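You operate a simulated robot arm through the tools that you are given. There is no shell and no other tool.

You run a simulated two-armed robot. Do the job below in one go: nothing can be reset, and whatever is moved stays where it is left.

Task
Set the stacker up for 32 cm packs at 8 m/min and try the pusher once.
Fine: the black lever frees the red stop; lock it again before the push.
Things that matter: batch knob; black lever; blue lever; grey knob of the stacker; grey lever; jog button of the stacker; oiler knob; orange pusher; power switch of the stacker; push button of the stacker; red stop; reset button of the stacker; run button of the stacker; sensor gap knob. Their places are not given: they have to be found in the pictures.

Only the result counts: the job must be done as asked and must still hold three seconds after the hand-in. Knocking over, shifting, dropping, spilling or breaking anything else fails it.

Robot
Two 7-joint arms with fingered hands on one trunk that stands fixed in place. Base frame: the origin is at the foot of the trunk, x ahead of it, y to its left, z up; the work surface is at about z = 0.956. Readings come in m, rad, newtons and seconds.
The left shoulder is at [0.04, 0.146, 1.305], the right one opposite. With the tool pointing down near the work surface each hand reaches from about 0.3 to 0.72 m from the base axis, measured 20 degrees to its own side. Payload 4 kg a hand.
The TCP of each hand is the grasp point between the finger pads, 0.026 m short of the fingertips. In the tool frame z runs along the fingers and y along their closing line. The gripper opens to 0.148 m; its body begins 0.073 m behind the TCP. The gripper is a hand of 3 fingers: y runs from the thumb to the fingers, the wrist lies at [0, 0, -0.224] in the tool frame, and closing takes about 1.5 s.
Orientation is that of the tool frame in the base frame, as a unit quaternion [x, y, z, w]. With the fingers straight down and closing along the base's y, the tool's x points along the base's -x, its y along +y and its z along -z.

Tools
- The arms move only by the tool send_rows. It takes "left_moves", "right_moves" or both (then of equal length, played together; a hand with none holds still); each is a list of rows, each a list of 6 numbers: the turn, a rotation vector about the tool's x, y, z in units of 6 degrees (1.0 is 6 degrees), then the shift along the tool's x, y, z in units of 40 mm (1.0 is 40 mm). In form: [[ax, ay, az, dx, dy, dz], ...]. A call has 1 to 20 rows; each row shifts and turns the commanded pose from where the row before left it, along the tool's axes as they then stand. "left_grip" and "right_grip" are, for a hand that has rows, the finger opening in m, from 0 to 0.148, set as the call begins (left out, the last holds). A call with a number of a shift or a turn outside -1 to 1 is refused whole. Each row takes 0.2 s and may step no farther than 0.05 m and 0.15 rad from the row before; otherwise, or with a gripper value out of range, the whole call is refused. Where a pose cannot be reached the arm comes as near as it can. A force on the tool above 40 N (or 10 N above the force at the start of the call, whichever is more), or a blocked arm, ends the call early, and 0.2 s more pass. Each finger travels about 0.108 m/s and halts on what it meets, pressing with about 32 N; the grip force reading is that of the motor and also rises with nothing between the fingers. The clock runs only during rows and for 0.2 s after the last one: add rows that do not move to give the fingers time. The reply holds the time, the measured pose of the TCP, the force on the tool along the base axes, the opening and the grip force, in the units named above and with some noise, with the torque about the TCP (base axes, N m) and any sound that the robot's microphone picked up.
- Cameras (640 x 400 px; columns grow to the right, rows downward): "scene" is now at [0.091, -0.0506, 1.5351]; the picture's right is [-0.58, -0.81, 0.00], its down [-0.47, 0.33, -0.82] and it looks along [0.67, -0.47, -0.58] (base axes); focal length 373 px, centre (320, 200). "left" rides on the left gripper at [-0.068, -0.039, -0.09] in its tool frame; the picture's right is [0.50, -0.87, 0.00], its down [0.65, 0.38, -0.65] and it looks along [0.57, 0.33, 0.76] (tool axes); focal length 222 px, centre (320, 200). "right" rides on the right gripper at [0.068, -0.039, -0.09] in its tool frame; the picture's right is [0.50, 0.87, 0.00], its down [-0.66, 0.38, -0.65] and it looks along [-0.57, 0.33, 0.76] (tool axes); focal length 222 px, centre (320, 200).
- camera(camera): a new picture of that camera. The clock stands still meanwhile.
- move_column(by): moves the trunk up (or, below 0, down) by that many m; the arms and the scene camera ride with it, the base frame stays. It gives what a move gives, with no picture.
- finger_targets(finger1, finger2, thumb_bend, hand): sets how far each is bent, from 0 (flat) to 1 (curled in); at 0.3 the hand is open as for a grip, at 0.7 the pads meet at the TCP. One left out holds its place. A second passes; each finger stops where it meets its share of the squeeze, and holds until it gets a number again. A gripper value or a shape takes the hand back. It gives what a move gives, with no picture; readings hold the bend of each and the force on the fingers (four entries, about 0 where the hand has none), thumb and palm.
- preshape(shape, hand): the hand has 3 fingers and takes this shape, open, in about a second: jaw (thumb against the fingers, like two jaws); tri (thumb and two fingers); tip (a fingertip pinch); poke (one finger out to press); point (the index stretched); flat (the hand flat); cup (the hand cupped); fist (a fist). The gripper value then closes the fingers along that shape, each until it touches; the sizes above hold for jaw. It gives what a move gives, with no picture.
- pan_tilt(pan, tilt): turns the head with the scene camera to pan (to the left, within 1.501 rad either way) and tilt (down, from -0.506 to 1.204), counted from straight ahead of the robot. It gives what a move gives.
- probe_pixels(camera, pixels): for up to 12 pixels [column, row] of the newest picture of that camera ("zoom" is the newest enlarged one), the place [x, y, z] in the base frame of the surface seen there, good to about 0.002 m. The clock stands still meanwhile.
- zoom(camera, box): a new picture of the part [left, top, right, bottom] of that camera's present view, enlarged. The clock stands still meanwhile.
- job_done(): hands the job in; it is judged then, once.

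Open the grippers and draw the arms clear of the work before you hand the job in, unless the task says otherwise.

The tools are called by a JSON object that holds its "name" and its "arguments". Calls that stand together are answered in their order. send_rows: Moves the arms, as the interface text tells. Its arguments: {"type":"object","properties":{"left_moves":{"type":"array","items":{"type":"array","items":{"type":"number"}}},"left_grip":{"type":"number"},"right_moves":{"type":"array","items":{"type":"array","items":{"type":"number"}}},"right_grip":{"type":"number"}},"required":[]} The other tools are called the same way: move_column (by) moves the trunk up or down; preshape (shape, hand) gives the hand a shape; finger_targets (finger1, finger2, thumb_bend, hand) moves the fingers one by one; pan_tilt (pan, tilt) turns the head that bears the scene camera; camera (camera) takes a picture; probe_pixels (camera, pixels) gives the place of the surface under pixels of a picture; zoom (camera, box) takes an enlarged picture of a part of a camera's view; job_done () hands the job in.

At the start:

```text
time_s: 0.0
left_tool_pos: [0.45, -0.0421, 1.2771]
left_orientation: [-0.001, 1.0, -0.001, 0.0]
left_ft_force: [-1.0, 0.7, 0.0]
left_torque: [-0.04, -0.02, -0.05]
left_gripper_width: 0.1478
left_finger_force: 0.1
left_shape: jaw
left_bend: [0.3, 0.3, 0.3]
left_finger forces: [0.0, 0.0, 0.1, 0.0, 0.0, 0.1]
right_tool_pos: [0.3509, -0.3867, 1.3047]
right_orientation: [0.001, 1.0, 0.0, 0.001]
right_ft_force: [-0.2, -0.2, -0.6]
right_torque: [0.02, -0.02, -0.01]
right_gripper_width: 0.1481
right_finger_force: 0.1
right_shape: jaw
right_bend: [0.3, 0.3, 0.3]
right_finger forces: [0.0, 0.1, 0.0, 0.0, 0.0, 0.0]
trunk travel left (down, up): [-0.475, 0.031]
head pan, tilt (commanded): [-0.62, 0.614]
```

scene: 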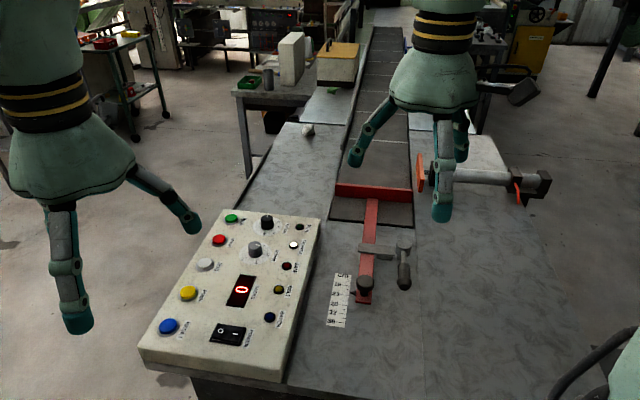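
right: 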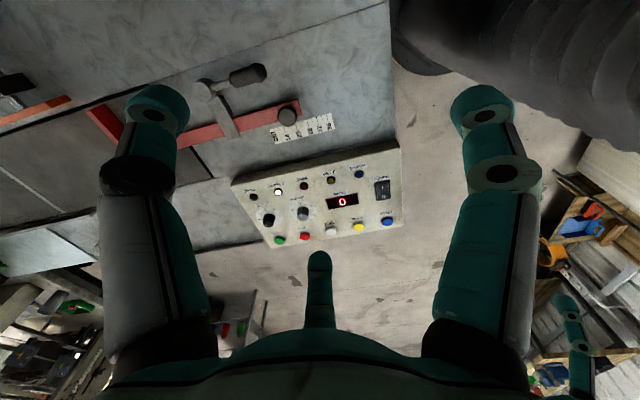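
left: 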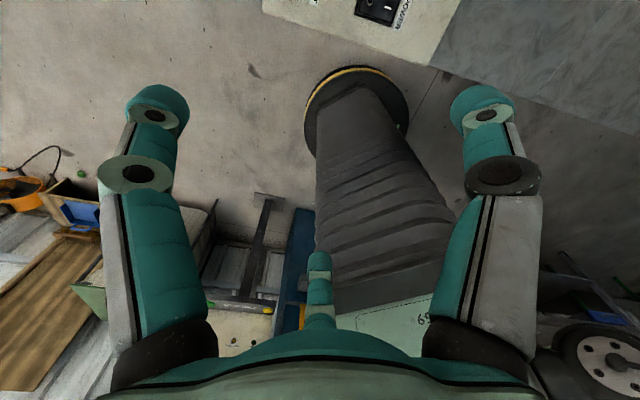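

The scene shows the panel (around 240,290) with buttons, the display reading 0, and the red stop with the black lever near (405,265). I zoom in to read the labels.

{"name": "zoom", "arguments": {"camera": "scene", "box": [130, 200, 330, 385]}}

{"name": "zoom", "arguments": {"camera": "scene", "box": [310, 160, 560, 340]}}

{"name": "zoom", "arguments": {"camera": "right", "box": [180, 40, 420, 260]}}

```text
2.16 times, centred on (230, 292) of scene
```

zoom: 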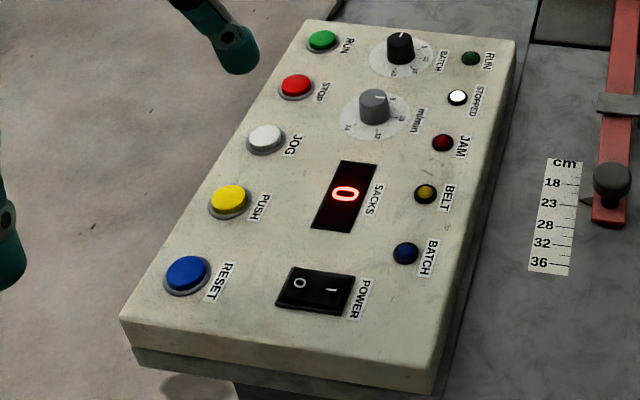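

```text
2.22 times, centred on (435, 250) of scene
```

zoom: 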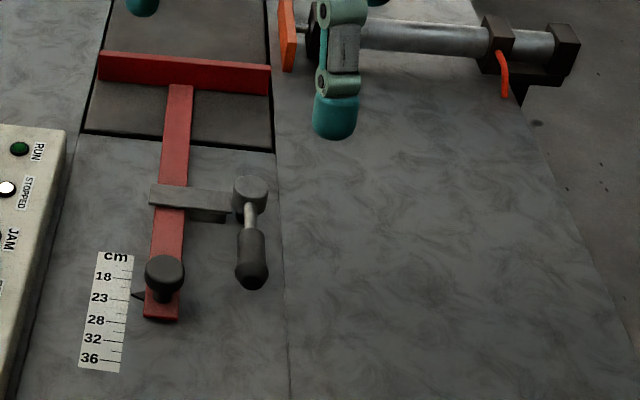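

```text
1.82 times, centred on (300, 150) of right
```

zoom: 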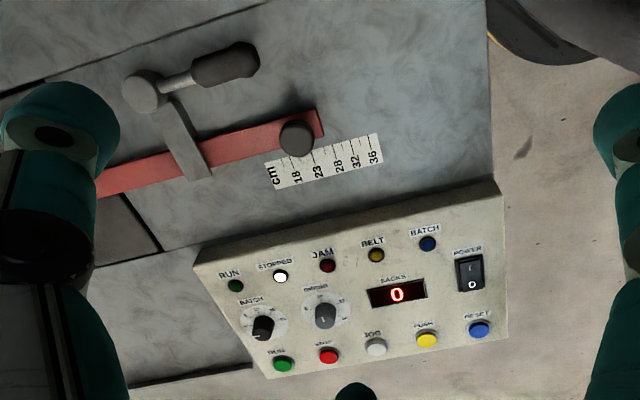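

The panel, stop rod, locking lever and scale are visible. I probe the key points for their places in the base frame.

{"name": "probe_pixels", "arguments": {"camera": "scene", "pixels": [[231, 218], [219, 240], [205, 264], [188, 293], [168, 326], [267, 221], [254, 248], [242, 291], [222, 332], [235, 334], [141, 350], [275, 375]]}}

{"name": "probe_pixels", "arguments": {"camera": "scene", "pixels": [[365, 283], [365, 293], [404, 244], [405, 262], [405, 282], [376, 250], [367, 230], [372, 190], [340, 275], [335, 325], [420, 175], [518, 187]]}}

{"name": "zoom", "arguments": {"camera": "scene", "box": [200, 205, 310, 275]}}

{"name": "zoom", "arguments": {"camera": "scene", "box": [190, 305, 270, 355]}}

{"name": "zoom", "arguments": {"camera": "scene", "box": [315, 265, 395, 335]}}

```text
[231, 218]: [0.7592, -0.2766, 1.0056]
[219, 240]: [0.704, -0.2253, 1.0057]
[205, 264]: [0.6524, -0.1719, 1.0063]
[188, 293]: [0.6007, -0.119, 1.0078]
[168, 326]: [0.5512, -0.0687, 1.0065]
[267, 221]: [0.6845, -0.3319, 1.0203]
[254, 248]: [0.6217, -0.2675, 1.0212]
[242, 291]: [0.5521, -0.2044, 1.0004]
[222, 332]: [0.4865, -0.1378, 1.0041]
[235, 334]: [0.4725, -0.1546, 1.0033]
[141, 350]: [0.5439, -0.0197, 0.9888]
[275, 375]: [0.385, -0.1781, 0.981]
```

```text
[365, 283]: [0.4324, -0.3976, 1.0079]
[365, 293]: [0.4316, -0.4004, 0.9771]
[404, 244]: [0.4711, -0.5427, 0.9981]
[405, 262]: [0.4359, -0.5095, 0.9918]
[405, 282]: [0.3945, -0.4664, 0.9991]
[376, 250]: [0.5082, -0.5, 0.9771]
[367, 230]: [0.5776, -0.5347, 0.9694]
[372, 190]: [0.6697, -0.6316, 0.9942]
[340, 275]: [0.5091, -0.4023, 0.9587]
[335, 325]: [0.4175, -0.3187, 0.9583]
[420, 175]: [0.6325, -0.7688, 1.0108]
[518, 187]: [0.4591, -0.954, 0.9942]
```

```text
5.71 times, centred on (255, 240) of scene
```

zoom: 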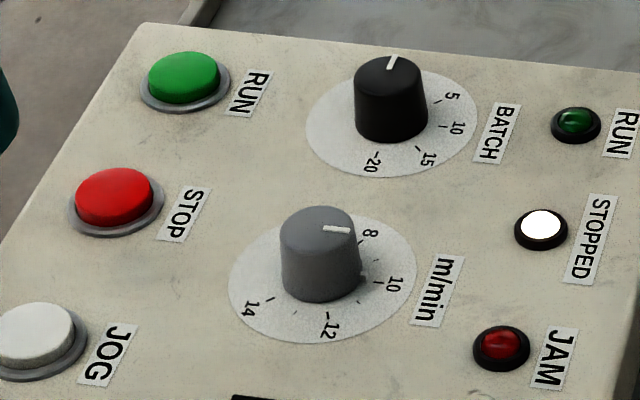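

```text
8.00 times, centred on (230, 330) of scene
```

zoom: 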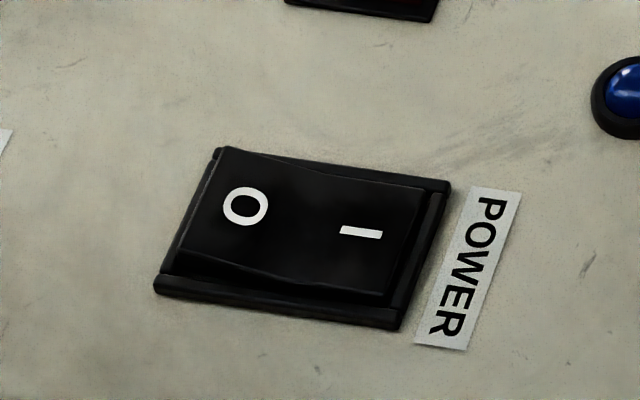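

```text
5.71 times, centred on (355, 300) of scene
```

zoom: 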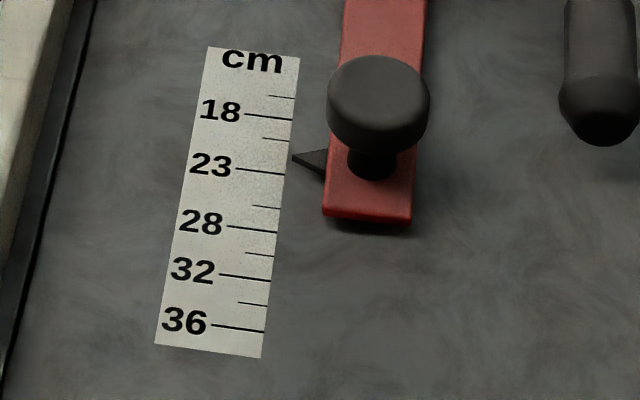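

Stop pointer is near 22–23 on the scale (zoom ~(300,158)); speed knob mark points between 8 and 10. I look around with the head for the other levers and knobs.

{"name": "pan_tilt", "arguments": {"pan": -1.0, "tilt": 0.6}}

{"name": "camera", "arguments": {"camera": "scene"}}

{"name": "pan_tilt", "arguments": {"pan": -0.3, "tilt": 0.5}}

{"name": "camera", "arguments": {"camera": "scene"}}

```text
time_s: 0.8
left_tool_pos: [0.4502, -0.042, 1.2771]
left_orientation: [-0.001, 1.0, 0.0, 0.0]
left_ft_force: [-0.4, 0.1, 1.0]
left_torque: [0.02, -0.02, -0.02]
left_gripper_width: 0.1478
left_finger_force: 0.0
left_shape: jaw
left_bend: [0.3, 0.3, 0.3]
left_finger forces: [0.1, 0.0, 0.0, 0.0, 0.1, 0.1]
right_tool_pos: [0.3504, -0.3873, 1.3039]
right_orientation: [0.001, 1.0, 0.0, 0.001]
right_ft_force: [0.4, 0.4, -0.1]
right_torque: [0.02, -0.02, 0.02]
right_gripper_width: 0.1479
right_finger_force: 0.1
right_shape: jaw
right_bend: [0.3, 0.3, 0.3]
right_finger forces: [0.1, 0.0, 0.0, 0.0, 0.0, 0.0]
trunk travel left (down, up): [-0.475, 0.031]
head pan, tilt (commanded): [-1.0, 0.6]
```

```text
taken
```

scene: 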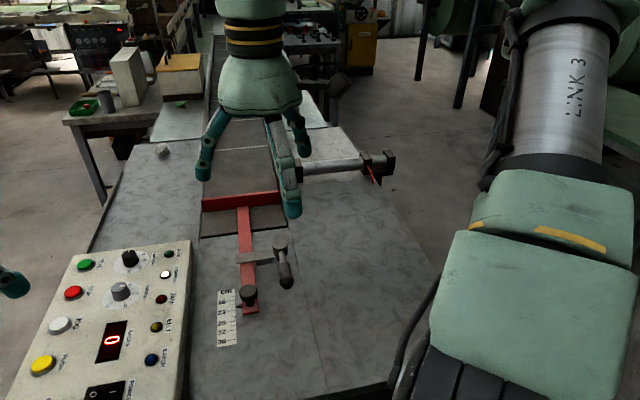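

```text
time_s: 1.9
left_tool_pos: [0.4495, -0.0411, 1.2772]
left_orientation: [-0.001, 1.0, 0.0, 0.0]
left_ft_force: [-0.4, -0.1, -0.4]
left_torque: [0.0, 0.0, -0.03]
left_gripper_width: 0.1479
left_finger_force: 0.1
left_shape: jaw
left_bend: [0.3, 0.3, 0.3]
left_finger forces: [0.1, 0.1, 0.0, 0.0, 0.0, 0.1]
right_tool_pos: [0.3494, -0.3877, 1.3048]
right_orientation: [0.0, 1.0, -0.001, 0.001]
right_ft_force: [0.1, -0.3, -0.1]
right_torque: [0.01, 0.01, 0.0]
right_gripper_width: 0.1479
right_finger_force: 0.1
right_shape: jaw
right_bend: [0.3, 0.3, 0.3]
right_finger forces: [0.0, 0.1, 0.0, 0.0, 0.0, 0.1]
trunk travel left (down, up): [-0.475, 0.031]
head pan, tilt (commanded): [-0.3, 0.499]
```

```text
taken
```

scene: 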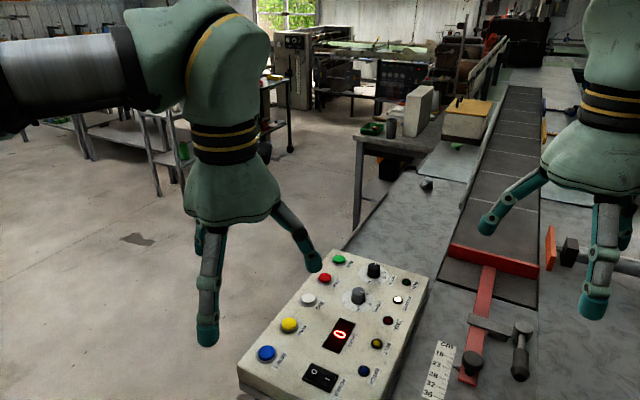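

I turn the head to centre on the panel and stop and take close zooms of the lever, knob and pusher.

{"name": "pan_tilt", "arguments": {"pan": -0.7, "tilt": 0.7}}

{"name": "camera", "arguments": {"camera": "scene"}}

```text
time_s: 2.8
left_tool_pos: [0.4498, -0.0422, 1.2775]
left_orientation: [-0.001, 1.0, 0.0, 0.0]
left_ft_force: [-0.2, -0.6, 0.1]
left_torque: [0.03, 0.0, 0.01]
left_gripper_width: 0.1479
left_finger_force: 0.1
left_shape: jaw
left_bend: [0.3, 0.3, 0.3]
left_finger forces: [0.0, 0.1, 0.1, 0.0, 0.1, 0.0]
right_tool_pos: [0.3488, -0.3848, 1.3041]
right_orientation: [0.001, 1.0, -0.001, 0.0]
right_ft_force: [-0.4, 0.3, -0.4]
right_torque: [-0.03, 0.0, 0.01]
right_gripper_width: 0.1479
right_finger_force: 0.1
right_shape: jaw
right_bend: [0.3, 0.3, 0.3]
right_finger forces: [0.0, 0.0, 0.0, 0.0, 0.0, 0.0]
trunk travel left (down, up): [-0.475, 0.031]
head pan, tilt (commanded): [-0.7, 0.7]
```

```text
taken
```

scene: 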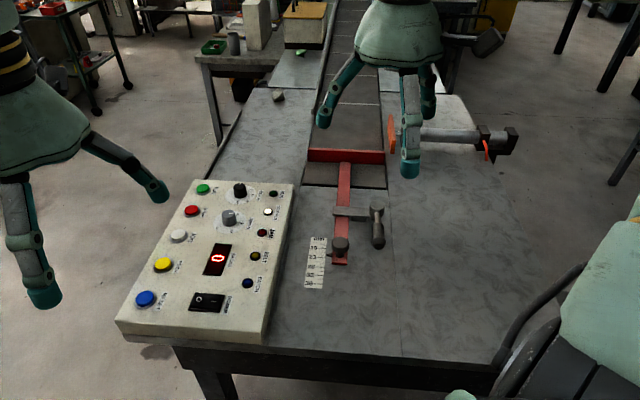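

Now close zooms of the speed knob dial (230,218), the lever (375,215) and the pusher (460,140).

{"name": "zoom", "arguments": {"camera": "scene", "box": [205, 200, 253, 230]}}

{"name": "zoom", "arguments": {"camera": "scene", "box": [300, 190, 396, 290]}}

{"name": "zoom", "arguments": {"camera": "scene", "box": [370, 100, 530, 200]}}

{"name": "zoom", "arguments": {"camera": "scene", "box": [180, 0, 340, 110]}}

```text
13.33 times, centred on (229, 215) of scene
```

zoom: 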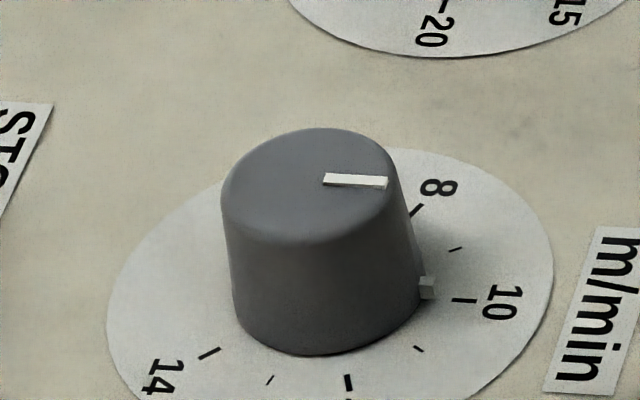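

```text
4.00 times, centred on (348, 240) of scene
```

zoom: 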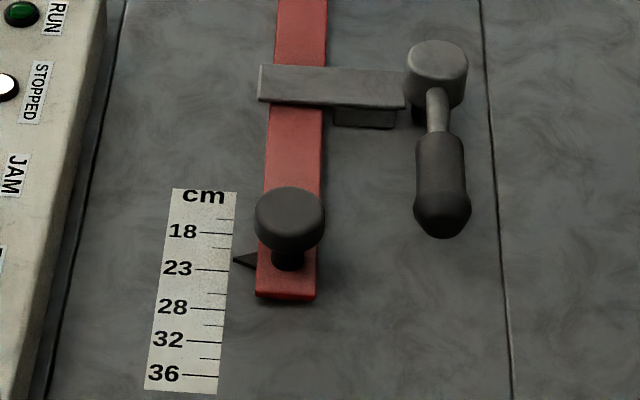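

```text
4.00 times, centred on (450, 150) of scene
```

zoom: 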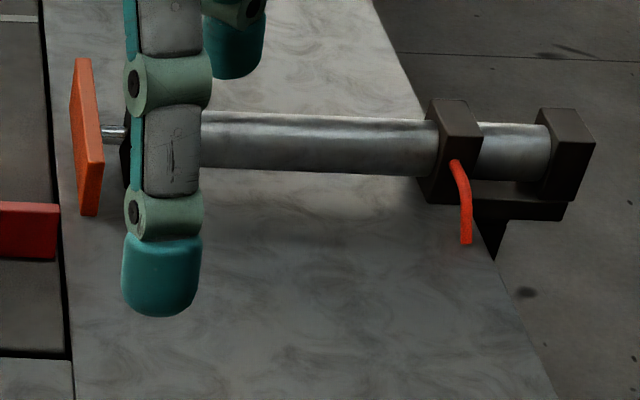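

```text
3.64 times, centred on (260, 55) of scene
```

zoom: 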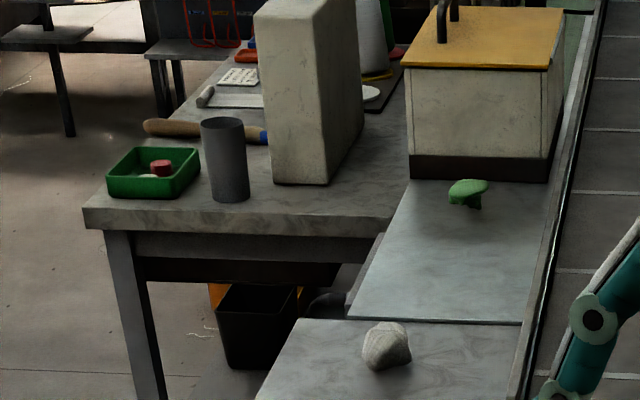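

The speed knob's base nub sits by the 10 tick, so it must be turned back to 8; the lever lies parallel to the red rod. I move the left hand aside and bring the right hand's camera over the lever for a closer look.

{"name": "send_rows", "arguments": {"left_moves": [[0, 0, 0, 0, 1, 0], [0, 0, 0, 0, 1, 0], [0, 0, 0, 0, 1, 0], [0, 0, 0, 0, 1, 0], [0, 0, 0, 0, 1, 0], [0, 0, 0, 0, 0, 0]], "right_moves": [[0, 0, 0, 0.16, -0.87, 0.725], [0, 0, 0, 0.16, -0.87, 0.725], [0, 0, 0, 0.16, -0.87, 0.725], [0, 0, 0, 0.16, -0.87, 0.725], [0, 0, 0, 0.16, -0.87, 0.725], [0, 0, 0, 0, 0, 0]]}}

{"name": "camera", "arguments": {"camera": "right"}}

{"name": "camera", "arguments": {"camera": "scene"}}

```text
time_s: 4.2
left_tool_pos: [0.4491, 0.1575, 1.2759]
left_orientation: [0.0, 1.0, 0.001, -0.001]
left_ft_force: [0.5, -0.3, -0.8]
left_torque: [0.02, 0.0, 0.0]
left_gripper_width: 0.1478
left_finger_force: 0.1
left_shape: jaw
left_bend: [0.3, 0.3, 0.3]
left_finger forces: [0.0, 0.0, 0.0, 0.1, 0.0, 0.0]
right_tool_pos: [0.3182, -0.5645, 1.1591]
right_orientation: [0.001, 1.0, -0.001, 0.001]
right_ft_force: [-0.1, 0.1, 0.1]
right_torque: [0.01, 0.03, 0.0]
right_gripper_width: 0.1479
right_finger_force: 0.1
right_shape: jaw
right_bend: [0.3, 0.3, 0.3]
right_finger forces: [0.1, 0.0, 0.1, 0.0, 0.0, 0.0]
trunk travel left (down, up): [-0.475, 0.031]
head pan, tilt (commanded): [-0.7, 0.7]
```

```text
taken
```

right: 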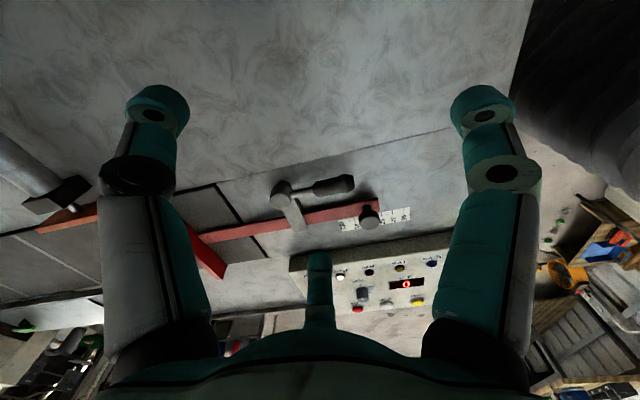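

```text
taken
```

scene: 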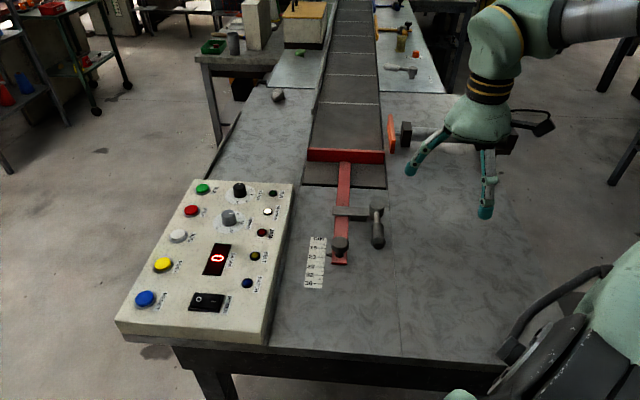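

The belt's far side is now clear around (400,40), and the right camera sees the lever at (320,190). I zoom on both.

{"name": "zoom", "arguments": {"camera": "scene", "box": [300, 0, 440, 110]}}

{"name": "zoom", "arguments": {"camera": "right", "box": [240, 150, 440, 275]}}

{"name": "zoom", "arguments": {"camera": "scene", "box": [320, 190, 400, 280]}}

```text
3.64 times, centred on (370, 55) of scene
```

zoom: 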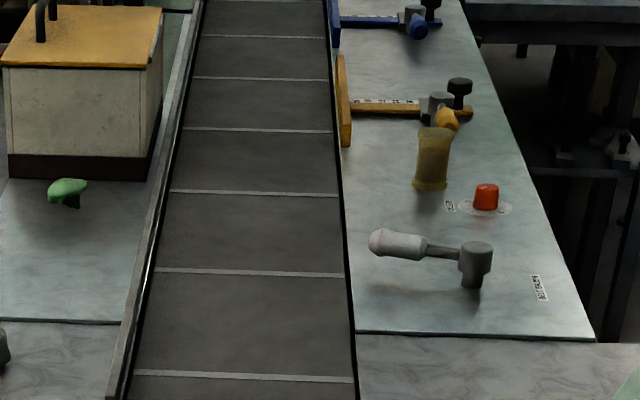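

```text
3.20 times, centred on (340, 212) of right
```

zoom: 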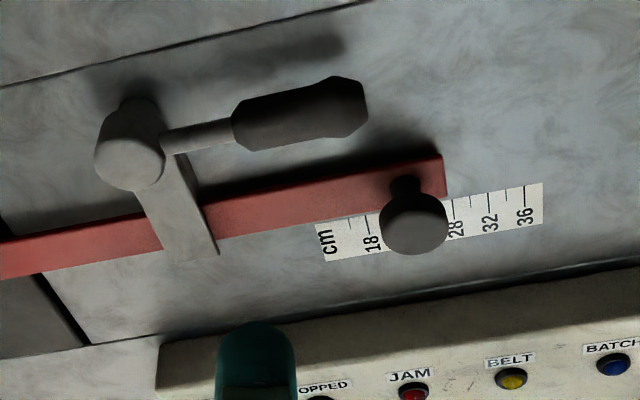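

```text
4.44 times, centred on (360, 235) of scene
```

zoom: 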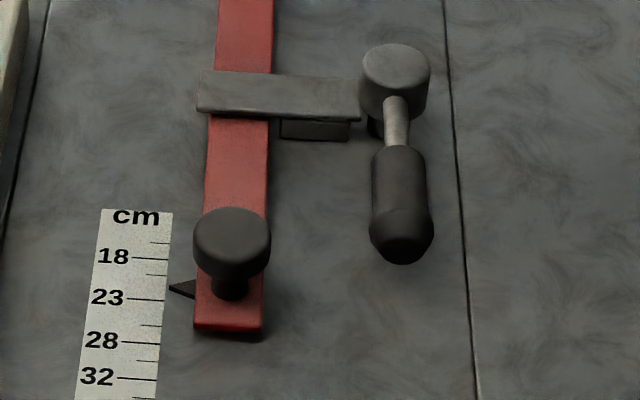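

The lever turns on a vertical pivot; the other levers are far off on the belt table. I zoom the scene again on this part and probe pivot, handle, rod, pointer and scale points.

{"name": "zoom", "arguments": {"camera": "scene", "box": [300, 190, 400, 290]}}

{"name": "camera", "arguments": {"camera": "right"}}

{"name": "probe_pixels", "arguments": {"camera": "right", "pixels": [[281, 193], [303, 192], [322, 187], [345, 184], [354, 183], [295, 215], [340, 219], [370, 219], [378, 200], [350, 213], [330, 227], [388, 218]]}}

```text
4.00 times, centred on (350, 240) of scene
```

zoom: 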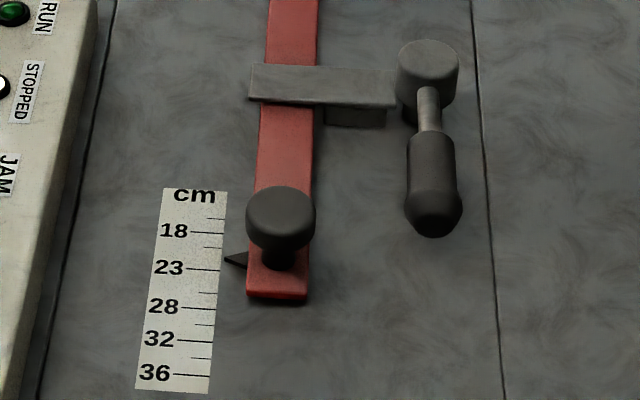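

```text
taken
```

right: 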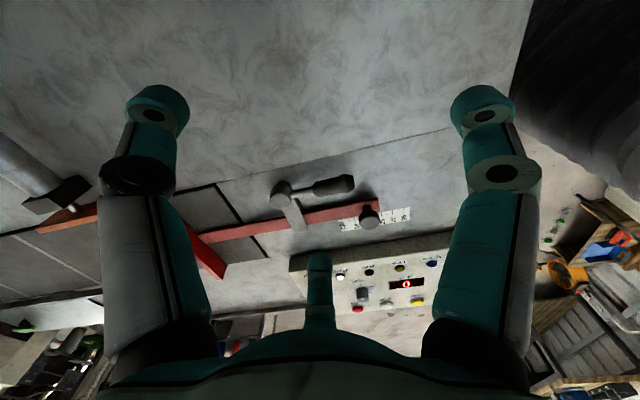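

```text
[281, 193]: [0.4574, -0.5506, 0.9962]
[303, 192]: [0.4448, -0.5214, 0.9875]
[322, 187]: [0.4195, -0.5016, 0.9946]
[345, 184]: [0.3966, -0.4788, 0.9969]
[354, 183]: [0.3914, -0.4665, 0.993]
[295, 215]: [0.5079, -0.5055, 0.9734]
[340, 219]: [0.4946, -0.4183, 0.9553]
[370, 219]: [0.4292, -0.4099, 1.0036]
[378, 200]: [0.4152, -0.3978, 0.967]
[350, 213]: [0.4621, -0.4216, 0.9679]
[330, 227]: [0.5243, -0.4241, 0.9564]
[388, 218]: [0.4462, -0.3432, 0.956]
```

I probe the scale ticks and the pointer tip in the newest zoom.

{"name": "probe_pixels", "arguments": {"camera": "zoom", "pixels": [[221, 233], [218, 270], [213, 308], [210, 340], [206, 375], [226, 259], [243, 262], [252, 292], [302, 297], [280, 215], [428, 60], [433, 215]]}}

{"name": "zoom", "arguments": {"camera": "scene", "box": [200, 195, 260, 235]}}

```text
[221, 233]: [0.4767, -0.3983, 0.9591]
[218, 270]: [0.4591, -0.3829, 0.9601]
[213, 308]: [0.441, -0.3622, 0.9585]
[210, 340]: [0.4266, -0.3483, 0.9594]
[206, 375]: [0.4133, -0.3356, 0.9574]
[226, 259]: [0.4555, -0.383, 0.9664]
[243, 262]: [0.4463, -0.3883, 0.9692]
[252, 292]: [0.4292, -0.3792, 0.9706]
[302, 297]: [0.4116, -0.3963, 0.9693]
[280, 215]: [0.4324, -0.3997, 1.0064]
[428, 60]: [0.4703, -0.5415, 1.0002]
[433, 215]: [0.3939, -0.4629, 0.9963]
```

```text
10.00 times, centred on (230, 215) of scene
```

zoom: 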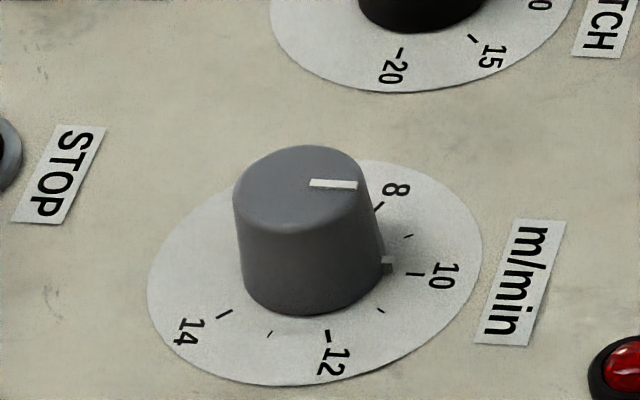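

Scale runs ~5 mm per marked cm; pointer reads ≈23, so the stop must come ~45 mm toward the robot. Now I probe the speed dial's ticks and the knob.

{"name": "probe_pixels", "arguments": {"camera": "zoom", "pixels": [[380, 206], [408, 236], [415, 274], [380, 311], [328, 337], [225, 313], [388, 262], [300, 180], [350, 185], [313, 184], [310, 313], [237, 195]]}}

{"name": "zoom", "arguments": {"camera": "scene", "box": [180, 175, 300, 250]}}

```text
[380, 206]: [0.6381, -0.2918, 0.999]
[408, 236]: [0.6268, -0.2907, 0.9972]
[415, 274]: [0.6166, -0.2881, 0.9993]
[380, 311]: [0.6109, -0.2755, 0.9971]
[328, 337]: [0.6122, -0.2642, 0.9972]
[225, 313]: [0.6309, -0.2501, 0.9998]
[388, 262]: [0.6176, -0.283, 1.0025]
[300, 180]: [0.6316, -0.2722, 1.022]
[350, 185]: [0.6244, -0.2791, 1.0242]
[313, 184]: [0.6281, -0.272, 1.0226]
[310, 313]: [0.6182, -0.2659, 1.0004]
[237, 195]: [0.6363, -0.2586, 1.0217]
```

```text
5.33 times, centred on (240, 212) of scene
```

zoom: 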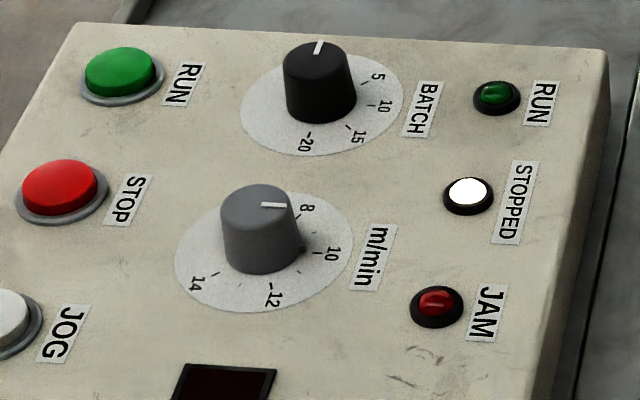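

The speed dial centre is ≈(0.6315, −0.272); 10 lies at −135°, 8 at −67.5°, and the knob mark reads ≈10. Before touching anything I check how the right hand looks partly closed.

{"name": "send_rows", "arguments": {"right_moves": [[0, 0, 0, 0, 0, 0], [0, 0, 0, 0, 0, 0], [0, 0, 0, 0, 0, 0], [0, 0, 0, 0, 0, 0], [0, 0, 0, 0, 0, 0]], "right_grip": 0.05}}

{"name": "camera", "arguments": {"camera": "right"}}

{"name": "zoom", "arguments": {"camera": "scene", "box": [380, 60, 560, 240]}}

```text
time_s: 5.4
left_tool_pos: [0.4486, 0.1559, 1.2764]
left_orientation: [0.0, 1.0, 0.0, 0.0]
left_ft_force: [0.0, -0.1, 0.3]
left_torque: [-0.01, -0.03, 0.01]
left_gripper_width: 0.1479
left_finger_force: 0.1
left_shape: jaw
left_bend: [0.3, 0.3, 0.3]
left_finger forces: [0.1, 0.0, 0.0, 0.0, 0.0, 0.0]
right_tool_pos: [0.3188, -0.5622, 1.1587]
right_orientation: [0.0, 1.0, 0.0, 0.001]
right_ft_force: [-0.6, 0.0, -0.7]
right_torque: [0.02, 0.0, 0.0]
right_gripper_width: 0.0505
right_finger_force: 0.0
right_shape: jaw
right_bend: [0.77, 0.77, 0.7]
right_finger forces: [0.0, 0.0, 0.0, 0.0, 0.0, 0.0]
trunk travel left (down, up): [-0.475, 0.031]
head pan, tilt (commanded): [-0.7, 0.7]
```

```text
taken
```

right: 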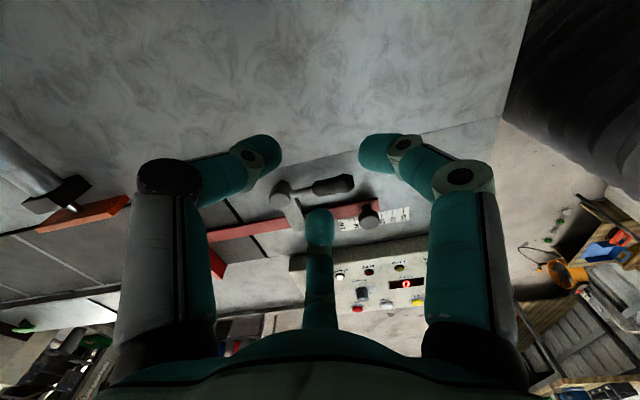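

```text
2.22 times, centred on (470, 150) of scene
```

zoom: 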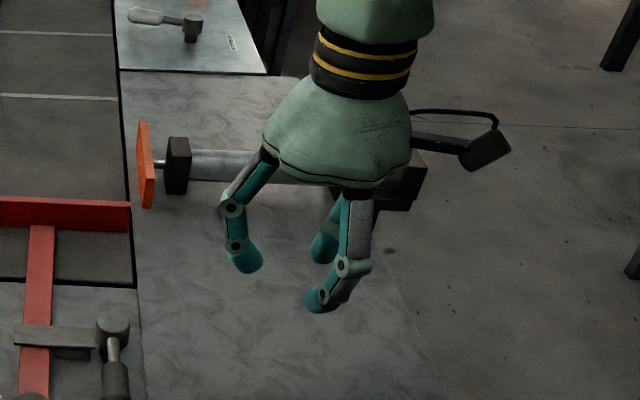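

The hand is a three-finger chuck: thumb on tool −y, two fingers on +y. I turn the right hand 45° so the lever handle would pass between thumb and fingers and move over the handle, staying high.

{"name": "send_rows", "arguments": {"right_moves": [[0, 0, 0.9375, 0, 0, 0], [0, 0, 0.9375, 0, 0, 0], [0, 0, 0.9375, 0, 0, 0], [0, 0, 0.9375, 0, 0, 0], [0, 0, 0.9375, 0, 0, 0], [0, 0, 0.9375, 0, 0, 0], [0, 0, 0.9375, 0, 0, 0], [0, 0, 0.9375, 0, 0, 0], [0, 0, 0, -0.11, 0.76, 0], [0, 0, 0, -0.11, 0.76, 0], [0, 0, 0, -0.11, 0.76, 0], [0, 0, 0, -0.11, 0.76, 0], [0, 0, 0, 0, 0, 0]], "right_grip": 0.08}}

{"name": "camera", "arguments": {"camera": "right"}}

{"name": "camera", "arguments": {"camera": "scene"}}

```text
time_s: 8.2
left_tool_pos: [0.4481, 0.1564, 1.276]
left_orientation: [-0.001, 1.0, 0.0, 0.0]
left_ft_force: [0.1, 0.4, -0.7]
left_torque: [0.0, -0.03, 0.07]
left_gripper_width: 0.1476
left_finger_force: 0.2
left_shape: jaw
left_bend: [0.3, 0.3, 0.3]
left_finger forces: [0.0, 0.0, 0.0, 0.1, 0.1, 0.1]
right_tool_pos: [0.4156, -0.486, 1.1589]
right_orientation: [0.383, 0.924, 0.001, 0.0]
right_ft_force: [-0.5, -0.6, -0.5]
right_torque: [-0.01, -0.05, 0.0]
right_gripper_width: 0.0797
right_finger_force: 0.1
right_shape: jaw
right_bend: [0.35, 0.35, 0.7]
right_finger forces: [0.1, 0.0, 0.0, 0.1, 0.0, 0.0]
trunk travel left (down, up): [-0.475, 0.031]
head pan, tilt (commanded): [-0.7, 0.7]
```

```text
taken
```

right: 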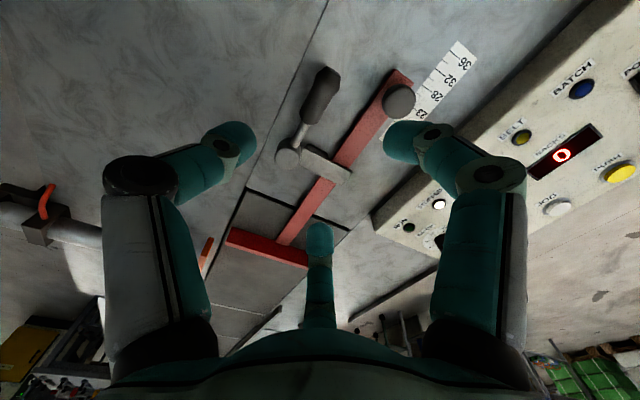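

```text
taken
```

scene: 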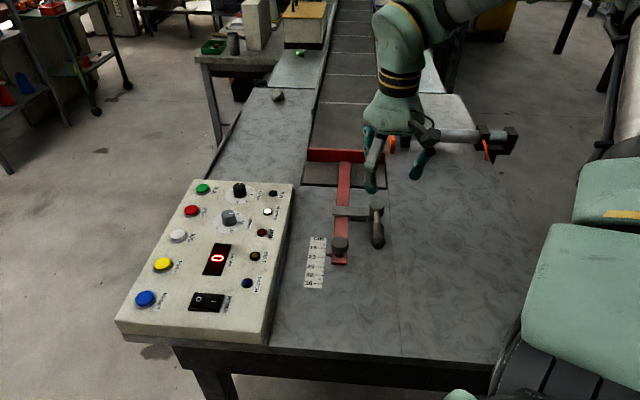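

The handle sits straight below the TCP (image (322,95)). I narrow the opening to 0.06 and go down to about z=1.05, then check.

{"name": "send_rows", "arguments": {"right_moves": [[0, 0, 0, 0, 0, 0.9], [0, 0, 0, 0, 0, 0.9], [0, 0, 0, 0, 0, 0.9], [0, 0, 0, 0, 0, 0], [0, 0, 0, 0, 0, 0]], "right_grip": 0.06}}

{"name": "camera", "arguments": {"camera": "right"}}

{"name": "zoom", "arguments": {"camera": "scene", "box": [300, 130, 460, 290]}}

```text
time_s: 9.4
left_tool_pos: [0.4472, 0.1572, 1.2759]
left_orientation: [-0.001, 1.0, 0.0, 0.0]
left_ft_force: [-0.7, -0.2, 0.8]
left_torque: [-0.02, 0.01, -0.01]
left_gripper_width: 0.1479
left_finger_force: 0.1
left_shape: jaw
left_bend: [0.3, 0.3, 0.3]
left_finger forces: [0.1, 0.0, 0.0, 0.0, 0.1, 0.0]
right_tool_pos: [0.4152, -0.4849, 1.0525]
right_orientation: [0.383, 0.924, 0.001, 0.001]
right_ft_force: [-0.1, 0.2, 0.1]
right_torque: [0.02, 0.0, -0.01]
right_gripper_width: 0.0604
right_finger_force: 0.0
right_shape: jaw
right_bend: [0.77, 0.77, 0.7]
right_finger forces: [0.0, 0.0, 0.0, 0.0, 0.0, 0.1]
trunk travel left (down, up): [-0.475, 0.031]
head pan, tilt (commanded): [-0.7, 0.7]
```

```text
taken
```

right: 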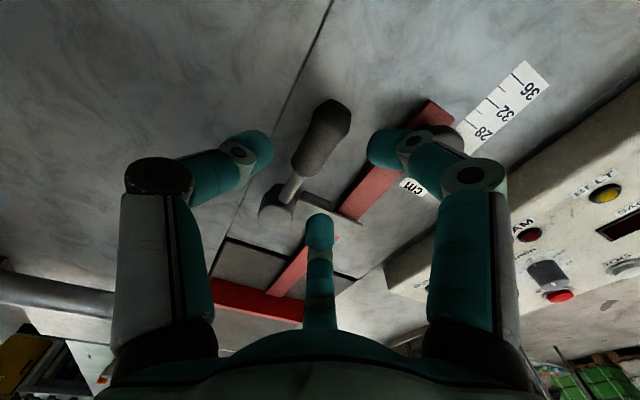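

```text
2.50 times, centred on (380, 210) of scene
```

zoom: 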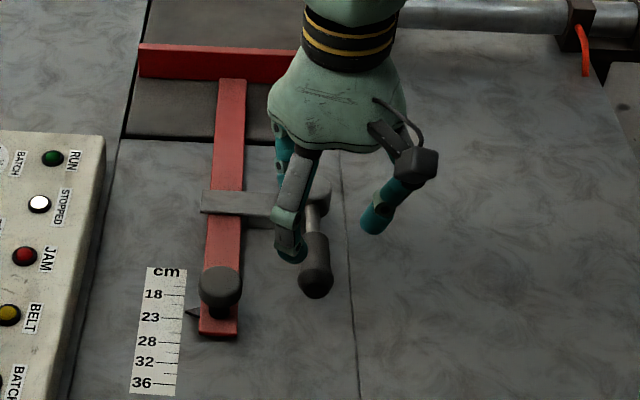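

Handle lies between thumb (260,150) and fingers; I shift 9 mm toward the pivot, narrow to 0.05 and lower to about z=0.99 around the handle.

{"name": "send_rows", "arguments": {"right_moves": [[0, 0, 0, -0.22, 0.12, 0], [0, 0, 0, 0, 0, 0], [0, 0, 0, 0, 0, 0.4], [0, 0, 0, 0, 0, 0.4], [0, 0, 0, 0, 0, 0.4], [0, 0, 0, 0, 0, 0.36], [0, 0, 0, 0, 0, 0]], "right_grip": 0.05}}

{"name": "camera", "arguments": {"camera": "right"}}

{"name": "zoom", "arguments": {"camera": "scene", "box": [300, 150, 440, 290]}}

```text
time_s: 11.0
left_tool_pos: [0.4494, 0.1572, 1.275]
left_orientation: [0.0, 1.0, 0.0, -0.001]
left_ft_force: [-0.2, 0.3, 0.4]
left_torque: [0.0, 0.0, 0.07]
left_gripper_width: 0.1479
left_finger_force: 0.1
left_shape: jaw
left_bend: [0.3, 0.3, 0.3]
left_finger forces: [0.1, 0.0, 0.0, 0.1, 0.1, 0.0]
right_tool_pos: [0.4252, -0.4906, 0.9893]
right_orientation: [0.383, 0.924, 0.0, 0.001]
right_ft_force: [0.2, 0.1, 1.4]
right_torque: [0.0, 0.02, -0.01]
right_gripper_width: 0.0505
right_finger_force: 0.0
right_shape: jaw
right_bend: [0.77, 0.77, 0.7]
right_finger forces: [0.1, 0.0, 0.1, 0.1, 0.0, 0.0]
trunk travel left (down, up): [-0.475, 0.031]
head pan, tilt (commanded): [-0.7, 0.7]
```

```text
taken
```

right: 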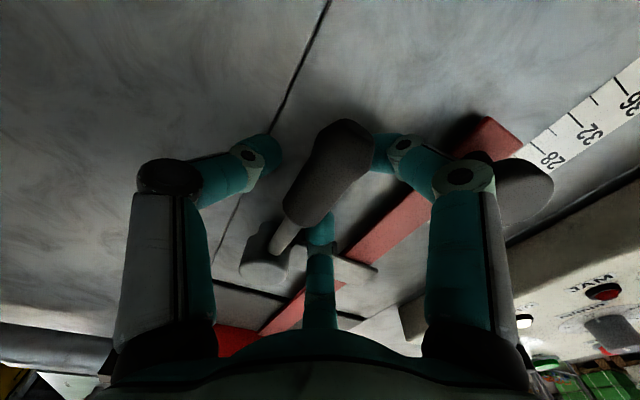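

```text
2.86 times, centred on (370, 220) of scene
```

zoom: 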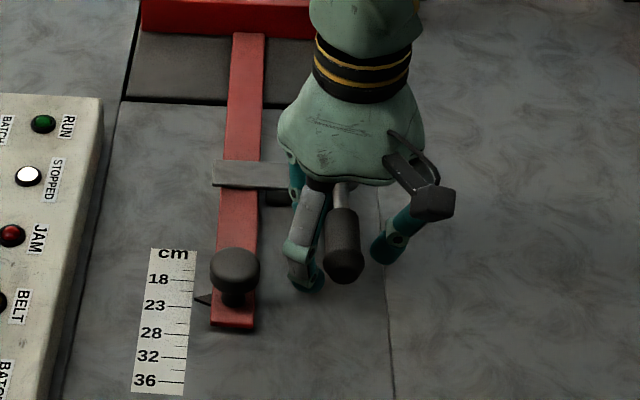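

The handle is caged, slightly nearer the rod-side fingers. Clamp levers usually free counter-clockwise, i.e. handle swinging away from the rod; I nudge that way (tool −y) 16 mm and watch the force.

{"name": "send_rows", "arguments": {"right_moves": [[0, 0, 0, 0, -0.1, 0], [0, 0, 0, 0, -0.1, 0], [0, 0, 0, 0, -0.1, 0], [0, 0, 0, 0, -0.1, 0], [0, 0, 0, 0, 0, 0]]}}

{"name": "zoom", "arguments": {"camera": "scene", "box": [300, 150, 440, 290]}}

{"name": "camera", "arguments": {"camera": "right"}}

```text
time_s: 12.2
left_tool_pos: [0.4491, 0.1577, 1.2761]
left_orientation: [-0.001, 1.0, 0.0, -0.001]
left_ft_force: [0.6, 0.2, -0.5]
left_torque: [0.03, -0.03, -0.01]
left_gripper_width: 0.1477
left_finger_force: 0.0
left_shape: jaw
left_bend: [0.3, 0.3, 0.3]
left_finger forces: [0.0, 0.0, 0.0, 0.1, 0.0, 0.1]
right_tool_pos: [0.4154, -0.5013, 0.9888]
right_orientation: [0.384, 0.923, 0.0, 0.002]
right_ft_force: [1.8, 1.7, -0.1]
right_torque: [0.06, -0.01, -0.07]
right_gripper_width: 0.0507
right_finger_force: 0.0
right_shape: jaw
right_bend: [0.76, 0.77, 0.7]
right_finger forces: [2.1, 0.3, 0.0, 0.0, 0.0, 0.0]
trunk travel left (down, up): [-0.475, 0.031]
head pan, tilt (commanded): [-0.7, 0.7]
```

```text
2.86 times, centred on (370, 220) of scene
```

zoom: 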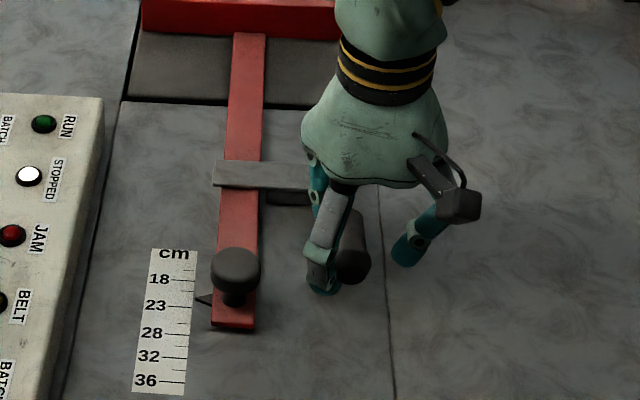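

```text
taken
```

right: 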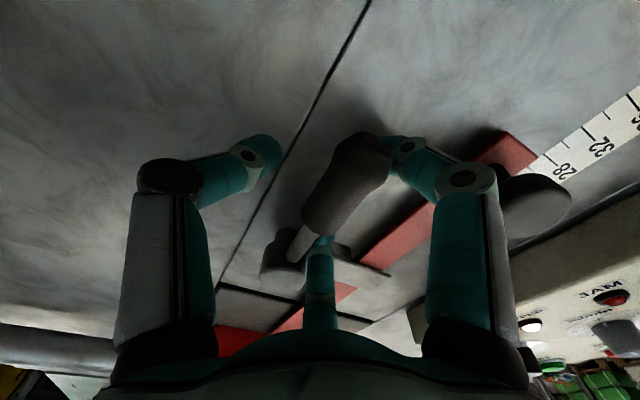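

Force only ~2.5 N and the handle moved slightly toward me-right, so it is swinging. I continue along the arc about the pivot with small rotations.

{"name": "send_rows", "arguments": {"right_moves": [[0, 0, -0.8, 0, -0.15, 0], [0, 0, -0.8, 0, -0.15, 0], [0, 0, -0.8, 0, -0.15, 0], [0, 0, -0.8, 0, -0.15, 0], [0, 0, -0.8, 0, -0.15, 0], [0, 0, 0, 0, 0, 0]]}}

{"name": "zoom", "arguments": {"camera": "scene", "box": [300, 150, 440, 290]}}

{"name": "camera", "arguments": {"camera": "right"}}

```text
time_s: 13.6
left_tool_pos: [0.447, 0.1565, 1.2757]
left_orientation: [0.0, 1.0, 0.001, 0.0]
left_ft_force: [0.7, -0.7, -0.9]
left_torque: [-0.02, -0.01, -0.02]
left_gripper_width: 0.1481
left_finger_force: 0.1
left_shape: jaw
left_bend: [0.3, 0.3, 0.3]
left_finger forces: [0.1, 0.1, 0.0, 0.1, 0.0, 0.0]
right_tool_pos: [0.398, -0.5258, 0.988]
right_orientation: [0.182, 0.983, 0.0, 0.001]
right_ft_force: [0.1, 0.4, -0.8]
right_torque: [-0.04, -0.03, -0.02]
right_gripper_width: 0.0506
right_finger_force: 0.2
right_shape: jaw
right_bend: [0.76, 0.77, 0.7]
right_finger forces: [0.8, 0.0, 0.0, 0.0, 0.0, 0.0]
trunk travel left (down, up): [-0.475, 0.031]
head pan, tilt (commanded): [-0.7, 0.7]
```

```text
2.86 times, centred on (370, 220) of scene
```

zoom: 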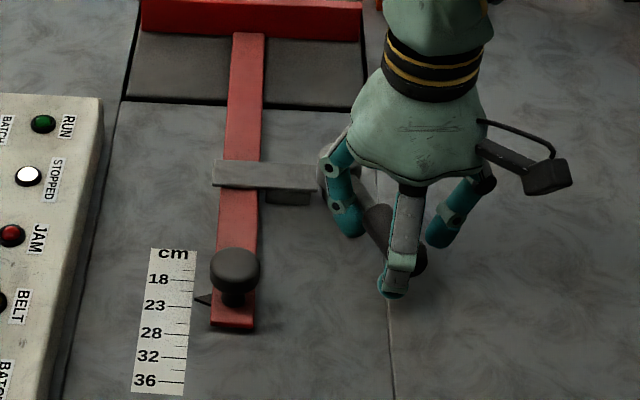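

```text
taken
```

right: 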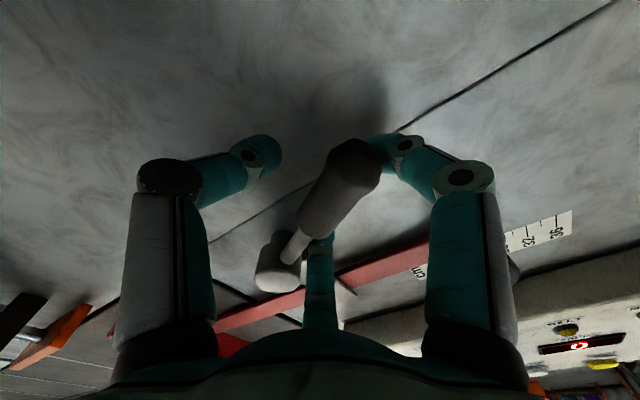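

The lever has swung ~30° with almost no resistance. I carry on along the arc until it meets its end.

{"name": "send_rows", "arguments": {"right_moves": [[0, 0, -0.8, 0, -0.15, 0], [0, 0, -0.8, 0, -0.15, 0], [0, 0, -0.8, 0, -0.15, 0], [0, 0, -0.8, 0, -0.15, 0], [0, 0, -0.8, 0, -0.15, 0], [0, 0, -0.8, 0, -0.15, 0], [0, 0, 0, 0, 0, 0]]}}

{"name": "zoom", "arguments": {"camera": "scene", "box": [300, 150, 440, 290]}}

{"name": "camera", "arguments": {"camera": "right"}}

```text
time_s: 15.2
left_tool_pos: [0.4487, 0.157, 1.2745]
left_orientation: [-0.001, 1.0, 0.0, 0.0]
left_ft_force: [-0.2, -0.2, 0.4]
left_torque: [0.01, -0.01, 0.0]
left_gripper_width: 0.1478
left_finger_force: 0.2
left_shape: jaw
left_bend: [0.3, 0.3, 0.3]
left_finger forces: [0.1, 0.1, 0.0, 0.1, 0.1, 0.0]
right_tool_pos: [0.392, -0.5602, 0.9893]
right_orientation: [-0.067, 0.998, 0.0, 0.0]
right_ft_force: [-0.4, 0.2, 0.4]
right_torque: [-0.04, -0.02, -0.01]
right_gripper_width: 0.0504
right_finger_force: 0.0
right_shape: jaw
right_bend: [0.77, 0.77, 0.7]
right_finger forces: [0.2, 0.0, 0.0, 0.0, 0.0, 0.0]
trunk travel left (down, up): [-0.475, 0.031]
head pan, tilt (commanded): [-0.7, 0.7]
```

```text
2.86 times, centred on (370, 220) of scene
```

zoom: 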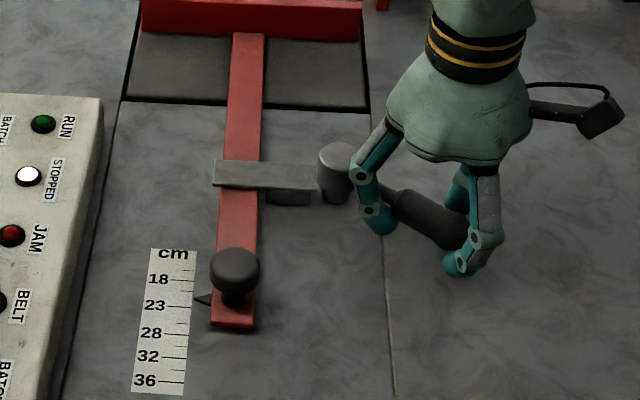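

```text
taken
```

right: 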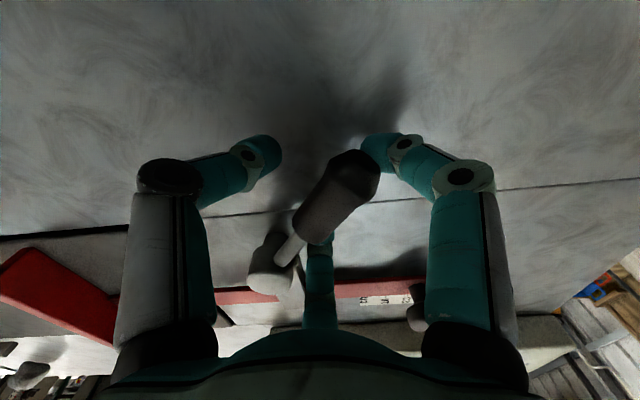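

About 60° so far, still free. I go on another ~30° to reach its end stop.

{"name": "send_rows", "arguments": {"right_moves": [[0, 0, -0.8, 0, -0.15, 0], [0, 0, -0.8, 0, -0.15, 0], [0, 0, -0.8, 0, -0.15, 0], [0, 0, -0.8, 0, -0.15, 0], [0, 0, -0.8, 0, -0.15, 0], [0, 0, -0.8, 0, -0.15, 0], [0, 0, 0, 0, 0, 0]]}}

{"name": "zoom", "arguments": {"camera": "scene", "box": [300, 150, 440, 290]}}

{"name": "camera", "arguments": {"camera": "right"}}

```text
time_s: 16.8
left_tool_pos: [0.4493, 0.1579, 1.2762]
left_orientation: [-0.001, 1.0, 0.0, 0.0]
left_ft_force: [-0.6, -0.2, 0.7]
left_torque: [-0.02, -0.02, -0.02]
left_gripper_width: 0.1479
left_finger_force: 0.1
left_shape: jaw
left_bend: [0.3, 0.3, 0.3]
left_finger forces: [0.0, 0.0, 0.0, 0.1, 0.1, 0.0]
right_tool_pos: [0.4044, -0.594, 0.9884]
right_orientation: [-0.314, 0.949, 0.0, 0.0]
right_ft_force: [1.0, 2.4, -1.1]
right_torque: [0.02, 0.01, 0.05]
right_gripper_width: 0.051
right_finger_force: 0.1
right_shape: jaw
right_bend: [0.77, 0.43, 0.7]
right_finger forces: [0.1, 2.0, 0.0, 0.1, 0.0, 0.0]
trunk travel left (down, up): [-0.475, 0.031]
head pan, tilt (commanded): [-0.7, 0.7]
```

```text
2.86 times, centred on (370, 220) of scene
```

zoom: 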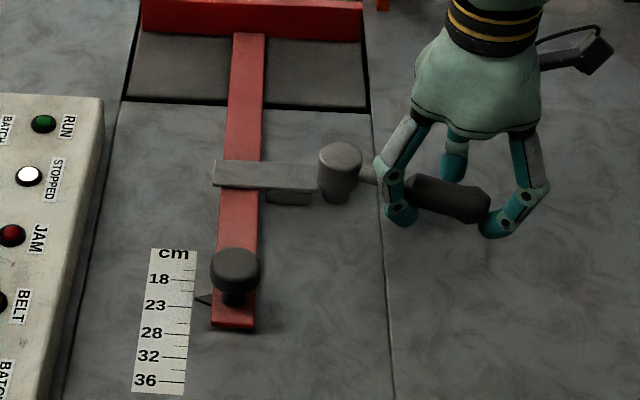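

```text
taken
```

right: 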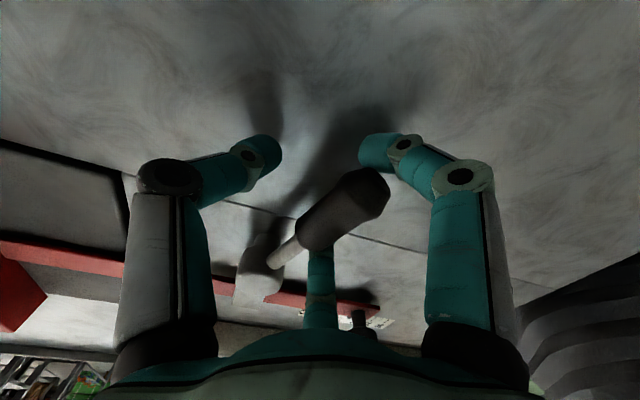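

Lever now ~80° round, with a 2.5 N force and one finger being pushed back—maybe the end stop. I probe its direction, then press two more small steps.

{"name": "probe_pixels", "arguments": {"camera": "zoom", "pixels": [[340, 158], [425, 190], [475, 203], [485, 205]]}}

{"name": "send_rows", "arguments": {"right_moves": [[0, 0, -0.5, 0, -0.12, 0], [0, 0, -0.5, 0, -0.12, 0], [0, 0, 0, 0, 0, 0]]}}

{"name": "zoom", "arguments": {"camera": "scene", "box": [300, 150, 440, 290]}}

```text
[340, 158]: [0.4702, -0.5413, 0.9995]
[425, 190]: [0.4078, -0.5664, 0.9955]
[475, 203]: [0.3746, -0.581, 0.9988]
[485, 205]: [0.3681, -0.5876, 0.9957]
```

```text
time_s: 17.6
left_tool_pos: [0.4472, 0.1575, 1.276]
left_orientation: [-0.001, 1.0, -0.001, 0.001]
left_ft_force: [-0.7, 0.4, -0.4]
left_torque: [0.03, 0.01, 0.0]
left_gripper_width: 0.1477
left_finger_force: 0.0
left_shape: jaw
left_bend: [0.3, 0.3, 0.3]
left_finger forces: [0.0, 0.0, 0.0, 0.0, 0.1, 0.0]
right_tool_pos: [0.4083, -0.6004, 0.9895]
right_orientation: [-0.363, 0.932, 0.0, 0.001]
right_ft_force: [-0.8, 5.7, -3.6]
right_torque: [-0.09, 0.07, 0.13]
right_gripper_width: 0.0527
right_finger_force: 0.1
right_shape: jaw
right_bend: [0.77, 0.41, 0.7]
right_finger forces: [0.0, 6.0, 0.0, 0.0, 0.1, 0.0]
trunk travel left (down, up): [-0.475, 0.031]
head pan, tilt (commanded): [-0.7, 0.7]
```

```text
2.86 times, centred on (370, 220) of scene
```

zoom: 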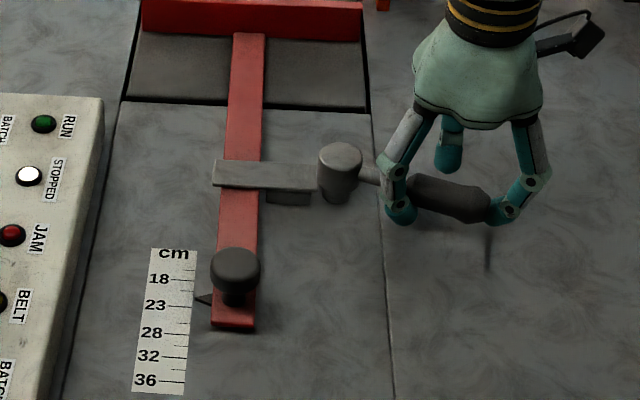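

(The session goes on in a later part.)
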